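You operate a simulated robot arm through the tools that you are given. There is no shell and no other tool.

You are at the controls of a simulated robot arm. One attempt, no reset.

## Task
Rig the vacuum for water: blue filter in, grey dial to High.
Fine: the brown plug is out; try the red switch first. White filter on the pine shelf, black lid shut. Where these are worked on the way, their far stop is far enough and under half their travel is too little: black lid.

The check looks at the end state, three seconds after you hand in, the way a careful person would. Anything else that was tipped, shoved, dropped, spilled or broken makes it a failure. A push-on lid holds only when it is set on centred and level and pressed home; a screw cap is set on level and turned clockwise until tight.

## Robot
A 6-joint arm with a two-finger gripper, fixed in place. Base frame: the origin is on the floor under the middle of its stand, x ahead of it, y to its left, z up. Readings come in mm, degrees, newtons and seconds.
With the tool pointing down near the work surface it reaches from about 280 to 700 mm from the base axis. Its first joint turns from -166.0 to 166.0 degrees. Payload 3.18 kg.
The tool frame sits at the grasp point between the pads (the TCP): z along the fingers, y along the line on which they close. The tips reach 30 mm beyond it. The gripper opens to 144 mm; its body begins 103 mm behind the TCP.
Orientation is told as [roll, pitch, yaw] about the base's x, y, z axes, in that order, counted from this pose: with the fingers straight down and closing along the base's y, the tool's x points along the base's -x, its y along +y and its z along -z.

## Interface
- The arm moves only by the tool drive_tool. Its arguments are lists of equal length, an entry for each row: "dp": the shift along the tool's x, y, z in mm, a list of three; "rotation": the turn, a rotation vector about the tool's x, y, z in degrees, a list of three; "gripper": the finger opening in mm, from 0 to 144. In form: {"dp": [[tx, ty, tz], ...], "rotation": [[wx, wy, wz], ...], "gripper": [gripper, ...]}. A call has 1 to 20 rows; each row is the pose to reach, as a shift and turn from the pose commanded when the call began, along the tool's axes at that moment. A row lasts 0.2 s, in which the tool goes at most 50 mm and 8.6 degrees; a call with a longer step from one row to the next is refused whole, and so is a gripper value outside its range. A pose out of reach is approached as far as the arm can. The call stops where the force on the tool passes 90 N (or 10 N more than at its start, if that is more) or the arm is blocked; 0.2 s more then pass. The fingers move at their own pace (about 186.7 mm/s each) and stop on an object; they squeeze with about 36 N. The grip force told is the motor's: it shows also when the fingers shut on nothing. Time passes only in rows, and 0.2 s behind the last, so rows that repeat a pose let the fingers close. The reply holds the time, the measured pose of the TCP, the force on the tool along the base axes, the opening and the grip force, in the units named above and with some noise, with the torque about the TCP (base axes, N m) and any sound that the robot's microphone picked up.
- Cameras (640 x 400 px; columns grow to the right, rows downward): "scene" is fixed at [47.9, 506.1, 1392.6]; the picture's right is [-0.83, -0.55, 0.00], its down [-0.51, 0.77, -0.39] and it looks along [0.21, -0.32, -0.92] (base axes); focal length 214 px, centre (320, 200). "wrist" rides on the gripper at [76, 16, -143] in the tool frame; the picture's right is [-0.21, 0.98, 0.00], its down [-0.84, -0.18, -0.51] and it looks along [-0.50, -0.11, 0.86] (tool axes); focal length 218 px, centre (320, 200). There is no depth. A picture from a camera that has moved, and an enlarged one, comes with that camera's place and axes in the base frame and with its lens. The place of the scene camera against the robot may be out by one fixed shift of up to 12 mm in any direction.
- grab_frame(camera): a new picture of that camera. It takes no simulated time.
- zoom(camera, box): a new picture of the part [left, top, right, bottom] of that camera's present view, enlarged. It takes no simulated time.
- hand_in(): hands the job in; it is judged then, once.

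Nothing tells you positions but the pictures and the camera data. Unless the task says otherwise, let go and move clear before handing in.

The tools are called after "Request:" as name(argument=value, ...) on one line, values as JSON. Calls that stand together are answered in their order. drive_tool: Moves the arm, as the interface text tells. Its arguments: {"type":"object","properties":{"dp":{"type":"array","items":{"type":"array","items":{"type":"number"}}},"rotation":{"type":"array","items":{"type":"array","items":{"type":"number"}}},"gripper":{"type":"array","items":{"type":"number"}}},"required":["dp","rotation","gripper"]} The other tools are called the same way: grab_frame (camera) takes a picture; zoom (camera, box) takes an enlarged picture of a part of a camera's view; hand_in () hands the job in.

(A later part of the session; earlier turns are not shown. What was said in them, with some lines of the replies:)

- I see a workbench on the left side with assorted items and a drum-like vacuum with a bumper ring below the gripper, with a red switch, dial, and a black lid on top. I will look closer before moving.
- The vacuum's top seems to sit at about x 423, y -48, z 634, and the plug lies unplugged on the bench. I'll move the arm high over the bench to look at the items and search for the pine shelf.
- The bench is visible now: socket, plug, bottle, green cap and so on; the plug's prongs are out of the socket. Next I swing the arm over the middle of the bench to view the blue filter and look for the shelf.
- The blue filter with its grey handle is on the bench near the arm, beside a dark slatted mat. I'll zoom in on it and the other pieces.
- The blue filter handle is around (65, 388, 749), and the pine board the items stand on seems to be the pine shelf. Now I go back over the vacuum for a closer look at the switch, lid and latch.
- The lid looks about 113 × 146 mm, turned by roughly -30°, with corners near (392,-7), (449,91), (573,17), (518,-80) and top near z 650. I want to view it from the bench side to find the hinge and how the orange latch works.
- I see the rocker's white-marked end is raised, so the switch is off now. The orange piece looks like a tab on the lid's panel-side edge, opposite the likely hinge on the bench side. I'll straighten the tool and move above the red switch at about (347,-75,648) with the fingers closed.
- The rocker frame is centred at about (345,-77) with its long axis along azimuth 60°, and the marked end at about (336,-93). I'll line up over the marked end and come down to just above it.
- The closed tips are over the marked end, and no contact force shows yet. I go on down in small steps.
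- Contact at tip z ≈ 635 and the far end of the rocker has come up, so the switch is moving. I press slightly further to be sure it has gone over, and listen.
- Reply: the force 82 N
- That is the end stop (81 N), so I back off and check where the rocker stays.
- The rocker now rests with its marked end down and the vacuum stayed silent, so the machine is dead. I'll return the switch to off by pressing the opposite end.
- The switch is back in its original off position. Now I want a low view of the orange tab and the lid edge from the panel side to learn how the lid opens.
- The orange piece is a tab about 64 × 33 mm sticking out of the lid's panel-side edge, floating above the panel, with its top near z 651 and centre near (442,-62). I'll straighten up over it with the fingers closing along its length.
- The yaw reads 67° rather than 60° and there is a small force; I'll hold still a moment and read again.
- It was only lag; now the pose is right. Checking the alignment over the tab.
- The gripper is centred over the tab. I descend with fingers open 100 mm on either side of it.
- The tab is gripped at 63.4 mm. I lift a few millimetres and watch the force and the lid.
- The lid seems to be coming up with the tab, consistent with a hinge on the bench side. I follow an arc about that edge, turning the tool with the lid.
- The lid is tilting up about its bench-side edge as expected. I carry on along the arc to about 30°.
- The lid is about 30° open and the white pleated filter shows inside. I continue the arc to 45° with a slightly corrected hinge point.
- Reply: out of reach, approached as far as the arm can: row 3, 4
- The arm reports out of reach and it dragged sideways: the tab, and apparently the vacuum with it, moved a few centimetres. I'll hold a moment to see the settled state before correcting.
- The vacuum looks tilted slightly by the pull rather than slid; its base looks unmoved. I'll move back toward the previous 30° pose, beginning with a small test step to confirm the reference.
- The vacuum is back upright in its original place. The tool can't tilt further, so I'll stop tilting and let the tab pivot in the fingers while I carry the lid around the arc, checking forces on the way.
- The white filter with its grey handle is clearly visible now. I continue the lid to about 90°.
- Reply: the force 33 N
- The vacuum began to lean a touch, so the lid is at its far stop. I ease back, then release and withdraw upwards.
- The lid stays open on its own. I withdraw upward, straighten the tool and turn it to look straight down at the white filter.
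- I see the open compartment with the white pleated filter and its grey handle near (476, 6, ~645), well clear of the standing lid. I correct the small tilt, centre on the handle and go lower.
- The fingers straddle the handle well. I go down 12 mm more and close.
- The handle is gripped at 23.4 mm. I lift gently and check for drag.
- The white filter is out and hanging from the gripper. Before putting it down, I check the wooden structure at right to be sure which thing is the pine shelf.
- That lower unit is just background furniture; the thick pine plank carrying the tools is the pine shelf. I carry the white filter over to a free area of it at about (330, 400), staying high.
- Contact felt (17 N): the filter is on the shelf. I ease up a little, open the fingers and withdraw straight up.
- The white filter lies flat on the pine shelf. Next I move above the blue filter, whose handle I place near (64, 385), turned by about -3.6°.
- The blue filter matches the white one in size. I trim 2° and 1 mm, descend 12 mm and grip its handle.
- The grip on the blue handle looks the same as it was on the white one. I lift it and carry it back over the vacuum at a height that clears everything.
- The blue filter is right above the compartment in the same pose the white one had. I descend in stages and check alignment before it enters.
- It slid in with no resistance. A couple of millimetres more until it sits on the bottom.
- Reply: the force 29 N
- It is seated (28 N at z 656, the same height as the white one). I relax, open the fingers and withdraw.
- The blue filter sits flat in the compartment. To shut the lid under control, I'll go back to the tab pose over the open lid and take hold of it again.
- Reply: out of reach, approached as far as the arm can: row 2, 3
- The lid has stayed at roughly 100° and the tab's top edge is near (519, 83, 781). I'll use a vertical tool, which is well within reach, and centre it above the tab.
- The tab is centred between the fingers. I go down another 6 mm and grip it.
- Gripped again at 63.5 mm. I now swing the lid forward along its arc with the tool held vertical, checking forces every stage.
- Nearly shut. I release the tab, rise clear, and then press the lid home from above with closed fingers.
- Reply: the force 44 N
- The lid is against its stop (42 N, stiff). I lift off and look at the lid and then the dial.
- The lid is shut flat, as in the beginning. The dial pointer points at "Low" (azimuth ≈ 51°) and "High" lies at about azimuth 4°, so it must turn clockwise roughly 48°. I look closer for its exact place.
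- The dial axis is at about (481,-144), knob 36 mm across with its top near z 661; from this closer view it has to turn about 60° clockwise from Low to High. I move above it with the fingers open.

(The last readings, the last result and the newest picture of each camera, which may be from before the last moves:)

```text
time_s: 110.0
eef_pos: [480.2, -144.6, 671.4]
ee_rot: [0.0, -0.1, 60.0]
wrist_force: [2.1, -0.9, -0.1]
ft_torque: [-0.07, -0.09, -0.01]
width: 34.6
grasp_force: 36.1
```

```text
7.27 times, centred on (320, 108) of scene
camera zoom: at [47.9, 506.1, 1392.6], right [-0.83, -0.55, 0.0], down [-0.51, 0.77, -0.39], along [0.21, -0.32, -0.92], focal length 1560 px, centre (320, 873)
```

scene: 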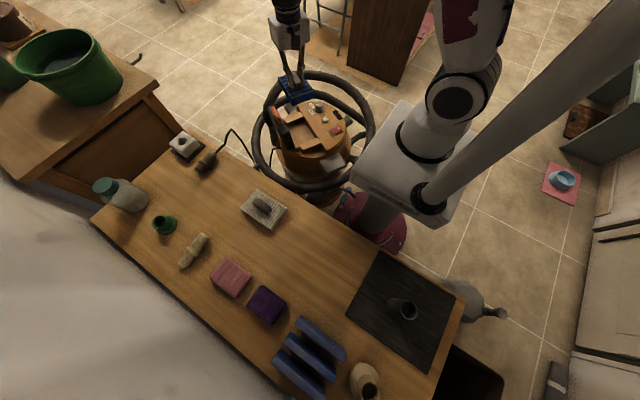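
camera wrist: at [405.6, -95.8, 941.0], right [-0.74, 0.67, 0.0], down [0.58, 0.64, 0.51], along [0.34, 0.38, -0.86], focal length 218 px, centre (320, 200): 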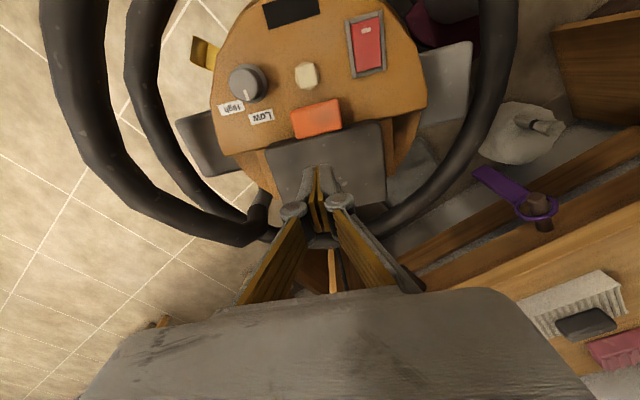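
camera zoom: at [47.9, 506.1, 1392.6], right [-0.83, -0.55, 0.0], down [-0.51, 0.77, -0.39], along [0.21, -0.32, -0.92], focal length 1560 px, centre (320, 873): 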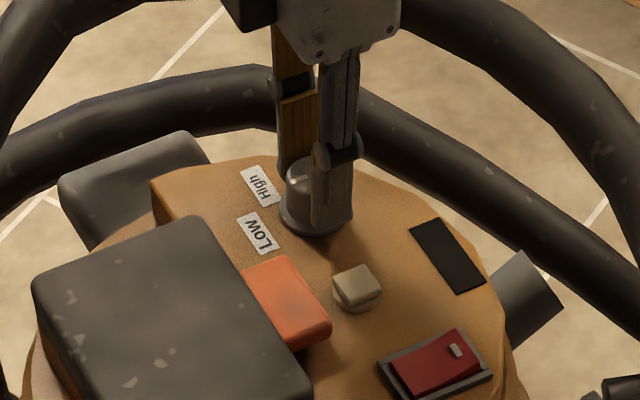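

The knob is gripped at 34.6 mm. I turn it clockwise, first 30°, then check.

Request:
drive_tool(dp=[[0, 0, 0], [0, 0, 0], [0, 0, 0], [0, 0, 0], [0, 0, 0], [0, 0, 0]], rotation=[[0, 0, 5], [0, 0, 10], [0, 0, 15], [0, 0, 20], [0, 0, 25], [0, 0, 30]], gripper=[28, 28, 28, 28, 28, 28])

Request:
zoom(camera="wrist", box=[220, 80, 420, 240])

Request:
zoom(camera="scene", box=[290, 80, 350, 135])

```text
time_s: 111.4
eef_pos: [479.8, -142.2, 670.7]
ee_rot: [0.1, 0.0, 30.1]
wrist_force: [3.2, 4.7, 0.1]
ft_torque: [0.15, -0.19, 0.01]
width: 34.5
grasp_force: 36.3
```

```text
2.50 times, centred on (320, 160) of wrist
camera zoom: at [405.7, -168.7, 814.5], right [-0.31, 0.95, 0.0], down [0.82, 0.26, 0.51], along [0.48, 0.16, -0.86], focal length 546 px, centre (320, 300)
```

zoom: 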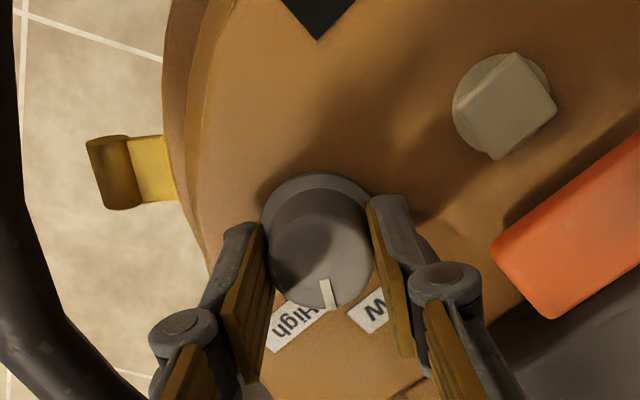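

```text
7.27 times, centred on (320, 108) of scene
camera zoom: at [47.9, 506.1, 1392.6], right [-0.83, -0.55, 0.0], down [-0.51, 0.77, -0.39], along [0.21, -0.32, -0.92], focal length 1560 px, centre (320, 873)
```

zoom: 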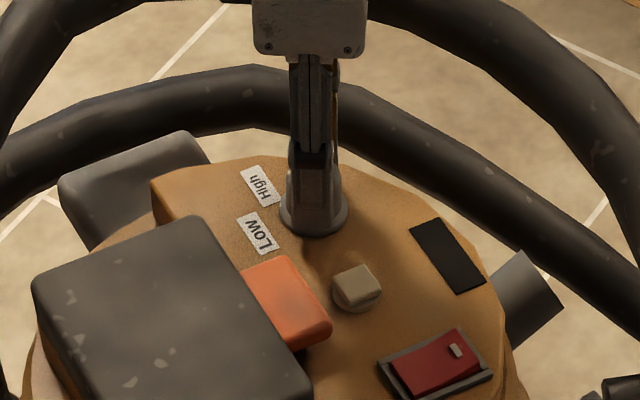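

It turns with the grip; the pointer is now halfway. Another 30°.

Request:
drive_tool(dp=[[0, 0, 0], [0, 0, 0], [0, 0, 0], [0, 0, 0], [0, 0, 0], [0, 0, 0]], rotation=[[0, 0, 5], [0, 0, 10], [0, 0, 15], [0, 0, 20], [0, 0, 25], [0, 0, 30]], gripper=[28, 28, 28, 28, 28, 28])

Request:
zoom(camera="wrist", box=[220, 80, 420, 240])

Request:
zoom(camera="scene", box=[290, 80, 350, 135])

```text
time_s: 112.8
eef_pos: [479.2, -143.6, 671.6]
ee_rot: [0.1, 0.0, 0.0]
wrist_force: [1.6, 14.3, 0.0]
ft_torque: [0.38, -0.54, 0.0]
width: 34.7
grasp_force: 35.7
```

```text
2.50 times, centred on (320, 160) of wrist
camera zoom: at [403.4, -128.3, 814.7], right [0.21, 0.98, 0.0], down [0.84, -0.18, 0.51], along [0.5, -0.1, -0.86], focal length 546 px, centre (320, 300)
```

zoom: 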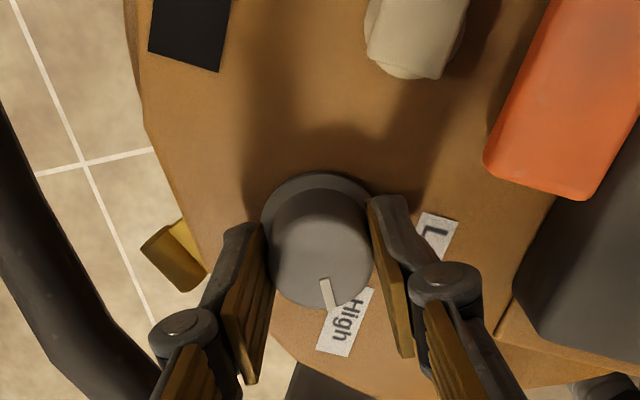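

```text
7.27 times, centred on (320, 108) of scene
camera zoom: at [47.9, 506.1, 1392.6], right [-0.83, -0.55, 0.0], down [-0.51, 0.77, -0.39], along [0.21, -0.32, -0.92], focal length 1560 px, centre (320, 873)
```

zoom: 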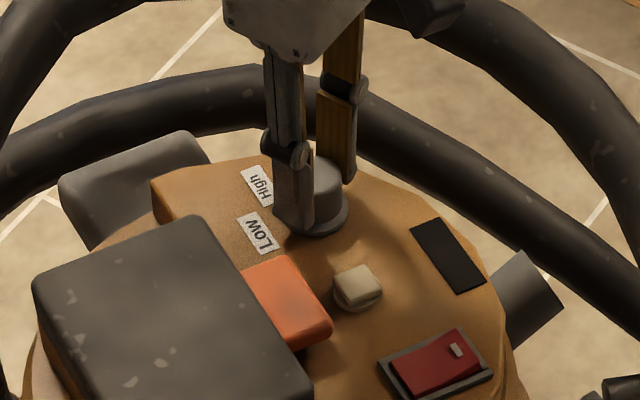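

The pointer now lines up with "High" just as it did with "Low". I release the knob and rise.

Request:
drive_tool(dp=[[0, 0, 0], [0, 0, 0], [0, 0, 0]], rotation=[[0, 0, 0], [0, 0, 0], [0, 0, 0]], gripper=[40, 52, 65])

Request:
drive_tool(dp=[[0, 0, -15], [0, 0, -45], [0, 0, -85], [0, 0, -125]], rotation=[[0, 0, 0], [0, 0, 0], [0, 0, 0], [0, 0, 0]], gripper=[65, 65, 65, 65])

Request:
zoom(camera="wrist", box=[260, 100, 380, 190])

Request:
zoom(camera="scene", box=[305, 90, 330, 115])

Request:
zoom(camera="scene", box=[230, 60, 400, 210])

```text
time_s: 113.6
eef_pos: [480.8, -143.3, 671.0]
ee_rot: [0.1, -0.1, -0.1]
wrist_force: [-0.2, 0.5, 0.5]
ft_torque: [0.0, 0.02, -0.02]
width: 64.8
grasp_force: 0.0
```

```text
time_s: 114.6
eef_pos: [480.6, -144.1, 796.1]
ee_rot: [0.1, 0.0, 0.1]
wrist_force: [0.1, 0.7, -0.5]
ft_torque: [-0.01, -0.03, -0.01]
width: 65.3
grasp_force: 0.1
```

```text
4.44 times, centred on (320, 145) of wrist
camera zoom: at [404.5, -128.4, 938.9], right [0.21, 0.98, 0.0], down [0.84, -0.18, 0.51], along [0.5, -0.1, -0.86], focal length 970 px, centre (320, 444)
```

zoom: 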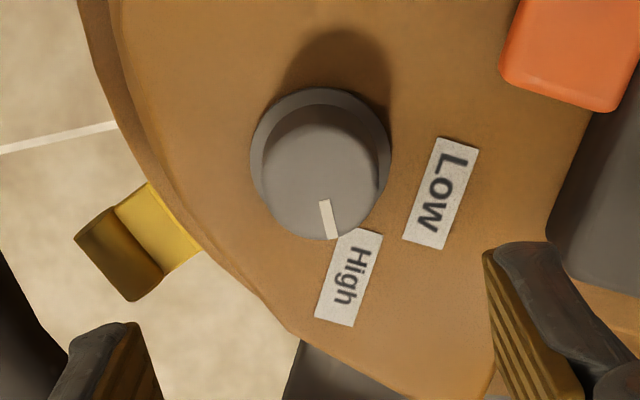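

```text
16.00 times, centred on (318, 102) of scene
camera zoom: at [47.9, 506.1, 1392.6], right [-0.83, -0.55, 0.0], down [-0.51, 0.77, -0.39], along [0.21, -0.32, -0.92], focal length 3432 px, centre (360, 1760)
```

zoom: 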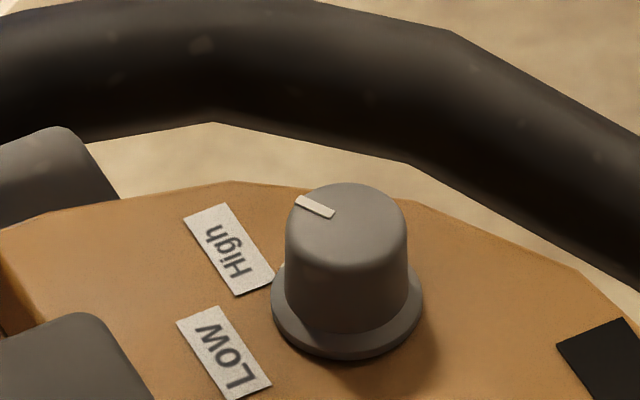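

```text
2.67 times, centred on (315, 135) of scene
camera zoom: at [47.9, 506.1, 1392.6], right [-0.83, -0.55, 0.0], down [-0.51, 0.77, -0.39], along [0.21, -0.32, -0.92], focal length 572 px, centre (333, 373)
```

zoom: 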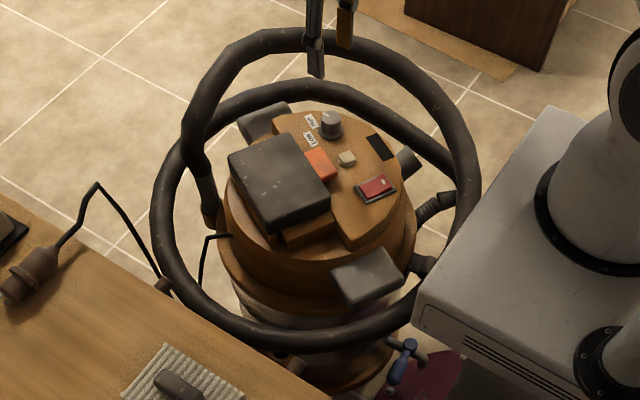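

The dial pointer is on High. Now I compare the lid, filters and surroundings with the initial state.

Request:
zoom(camera="scene", box=[280, 90, 350, 150])

Request:
grab_frame(camera="scene")

Request:
zoom(camera="scene", box=[200, 160, 320, 260])

Request:
grab_frame(camera="wrist")

```text
6.67 times, centred on (315, 120) of scene
camera zoom: at [47.9, 506.1, 1392.6], right [-0.83, -0.55, 0.0], down [-0.51, 0.77, -0.39], along [0.21, -0.32, -0.92], focal length 1430 px, centre (353, 733)
```

zoom: 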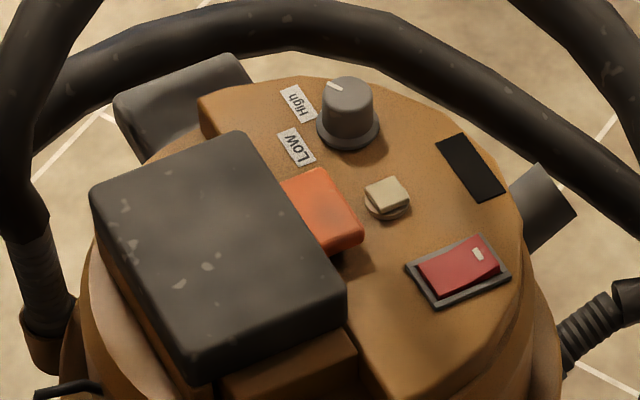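

```text
taken
```

scene: 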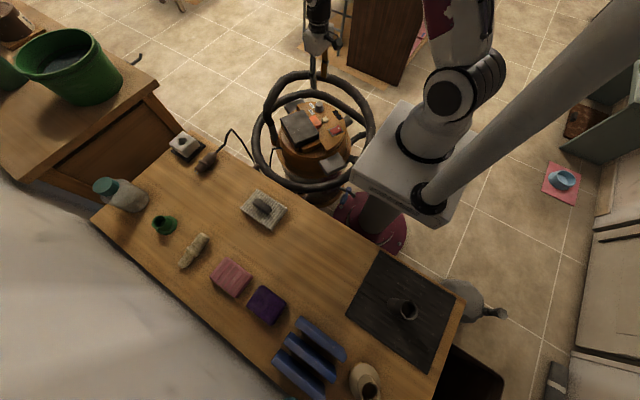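

```text
4.00 times, centred on (260, 210) of scene
camera zoom: at [47.9, 506.1, 1392.6], right [-0.83, -0.55, 0.0], down [-0.51, 0.77, -0.39], along [0.21, -0.32, -0.92], focal length 858 px, centre (560, 160)
```

zoom: 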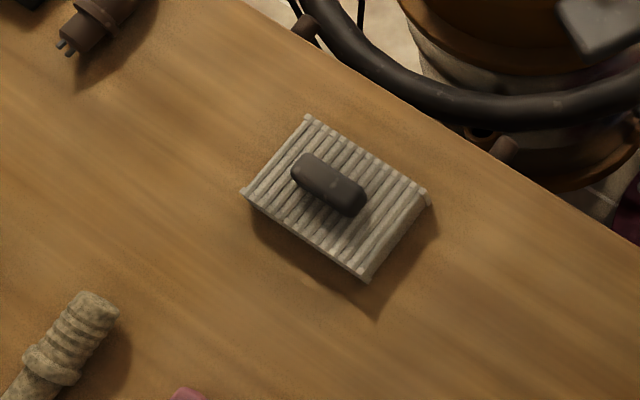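

```text
taken
camera wrist: at [404.5, -128.4, 938.9], right [0.21, 0.98, 0.0], down [0.84, -0.18, 0.51], along [0.5, -0.1, -0.86], focal length 218 px, centre (320, 200)
```

wrist: 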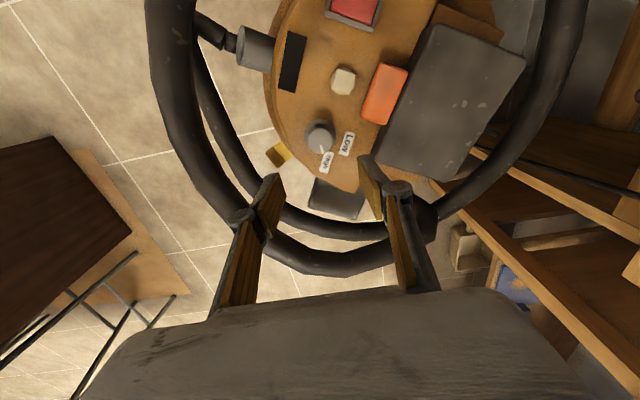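

Everything matches: lid shut flat, blue filter inside, dial on High, switch off, plug out, white filter flat on the pine shelf, other items untouched. I move the arm up and clear.

Request:
drive_tool(dp=[[5, 20, -30], [10, 50, -60], [15, 80, -95], [20, 108, -130], [20, 108, -130]], rotation=[[0, 0, 0], [0, 0, 0], [0, 0, 0], [0, 0, 0], [0, 0, 0]], gripper=[65, 90, 120, 144, 144])

Request:
grab_frame(camera="wrist")

Request:
zoom(camera="wrist", box=[220, 0, 420, 220])

Request:
zoom(camera="scene", box=[230, 60, 400, 210])

```text
time_s: 115.8
eef_pos: [459.7, -39.0, 925.4]
ee_rot: [0.0, 0.0, 0.1]
wrist_force: [-0.2, -0.2, 0.1]
ft_torque: [0.0, -0.02, 0.0]
width: 144.1
grasp_force: 0.1
```

```text
taken
camera wrist: at [382.5, -22.4, 1068.3], right [0.21, 0.98, 0.0], down [0.84, -0.18, 0.51], along [0.5, -0.1, -0.86], focal length 218 px, centre (320, 200)
```

wrist: 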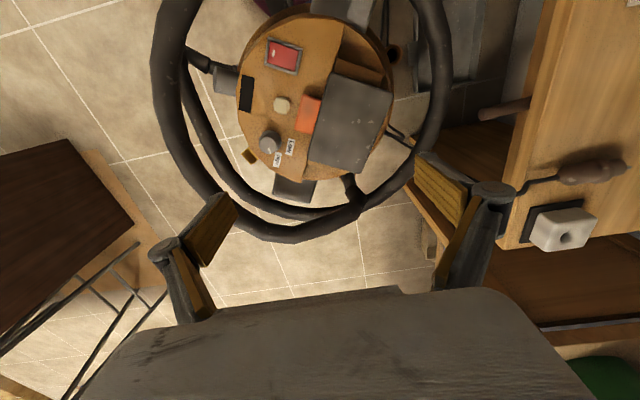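

```text
1.82 times, centred on (320, 110) of wrist
camera zoom: at [382.5, -22.4, 1068.3], right [0.21, 0.98, 0.0], down [0.84, -0.18, 0.51], along [0.5, -0.1, -0.86], focal length 397 px, centre (320, 364)
```

zoom: 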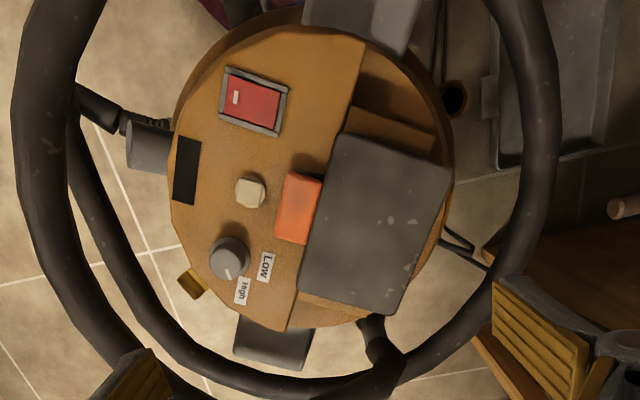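

```text
2.67 times, centred on (315, 135) of scene
camera zoom: at [47.9, 506.1, 1392.6], right [-0.83, -0.55, 0.0], down [-0.51, 0.77, -0.39], along [0.21, -0.32, -0.92], focal length 572 px, centre (333, 373)
```

zoom: 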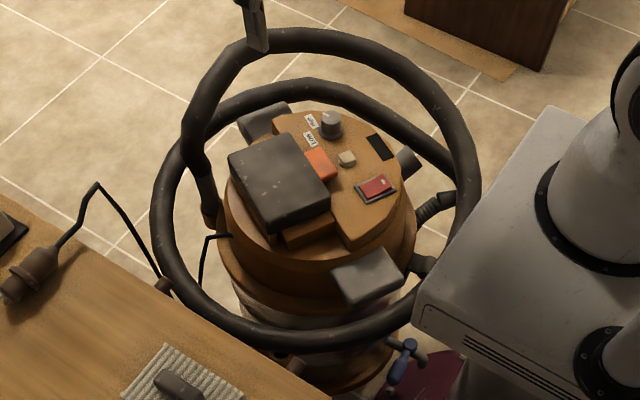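

Request:
zoom(camera="scene", box=[275, 95, 345, 155])

```text
6.67 times, centred on (310, 125) of scene
camera zoom: at [47.9, 506.1, 1392.6], right [-0.83, -0.55, 0.0], down [-0.51, 0.77, -0.39], along [0.21, -0.32, -0.92], focal length 1430 px, centre (387, 700)
```

zoom: 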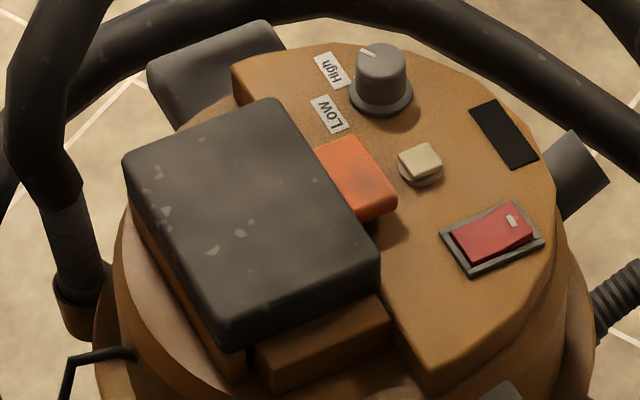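

Everything is in its requested state: lid shut flat, blue filter inside, dial on High, switch off after its test, plug out and the white filter on the pine shelf. The arm is clear, so I hand in.

Request:
hand_in()

```text
The job is handed in.
```

The vacuum is rigged for water: the blue filter is in, the black lid is shut over it, and the grey dial points at High. I've handed the job in and haven't seen the check's result.

- **Power:** The brown plug was already out on the shelf. I pressed the red switch on first and nothing started, then put it back to off.
- **White filter:** It lies flat on the long pine plank that holds the tools. I took that plank to be the pine shelf, as no other shelf was within reach.
- **Black lid:** I opened it to its far stop, then closed it and pressed it down until it stopped moving.

While opening the lid, the arm hit its reach limit and pulled the vacuum over by a few degrees. I brought it back upright straight away. It now stands about 3 mm and 1 to 2 degrees off where it started. I saw nothing else disturbed.
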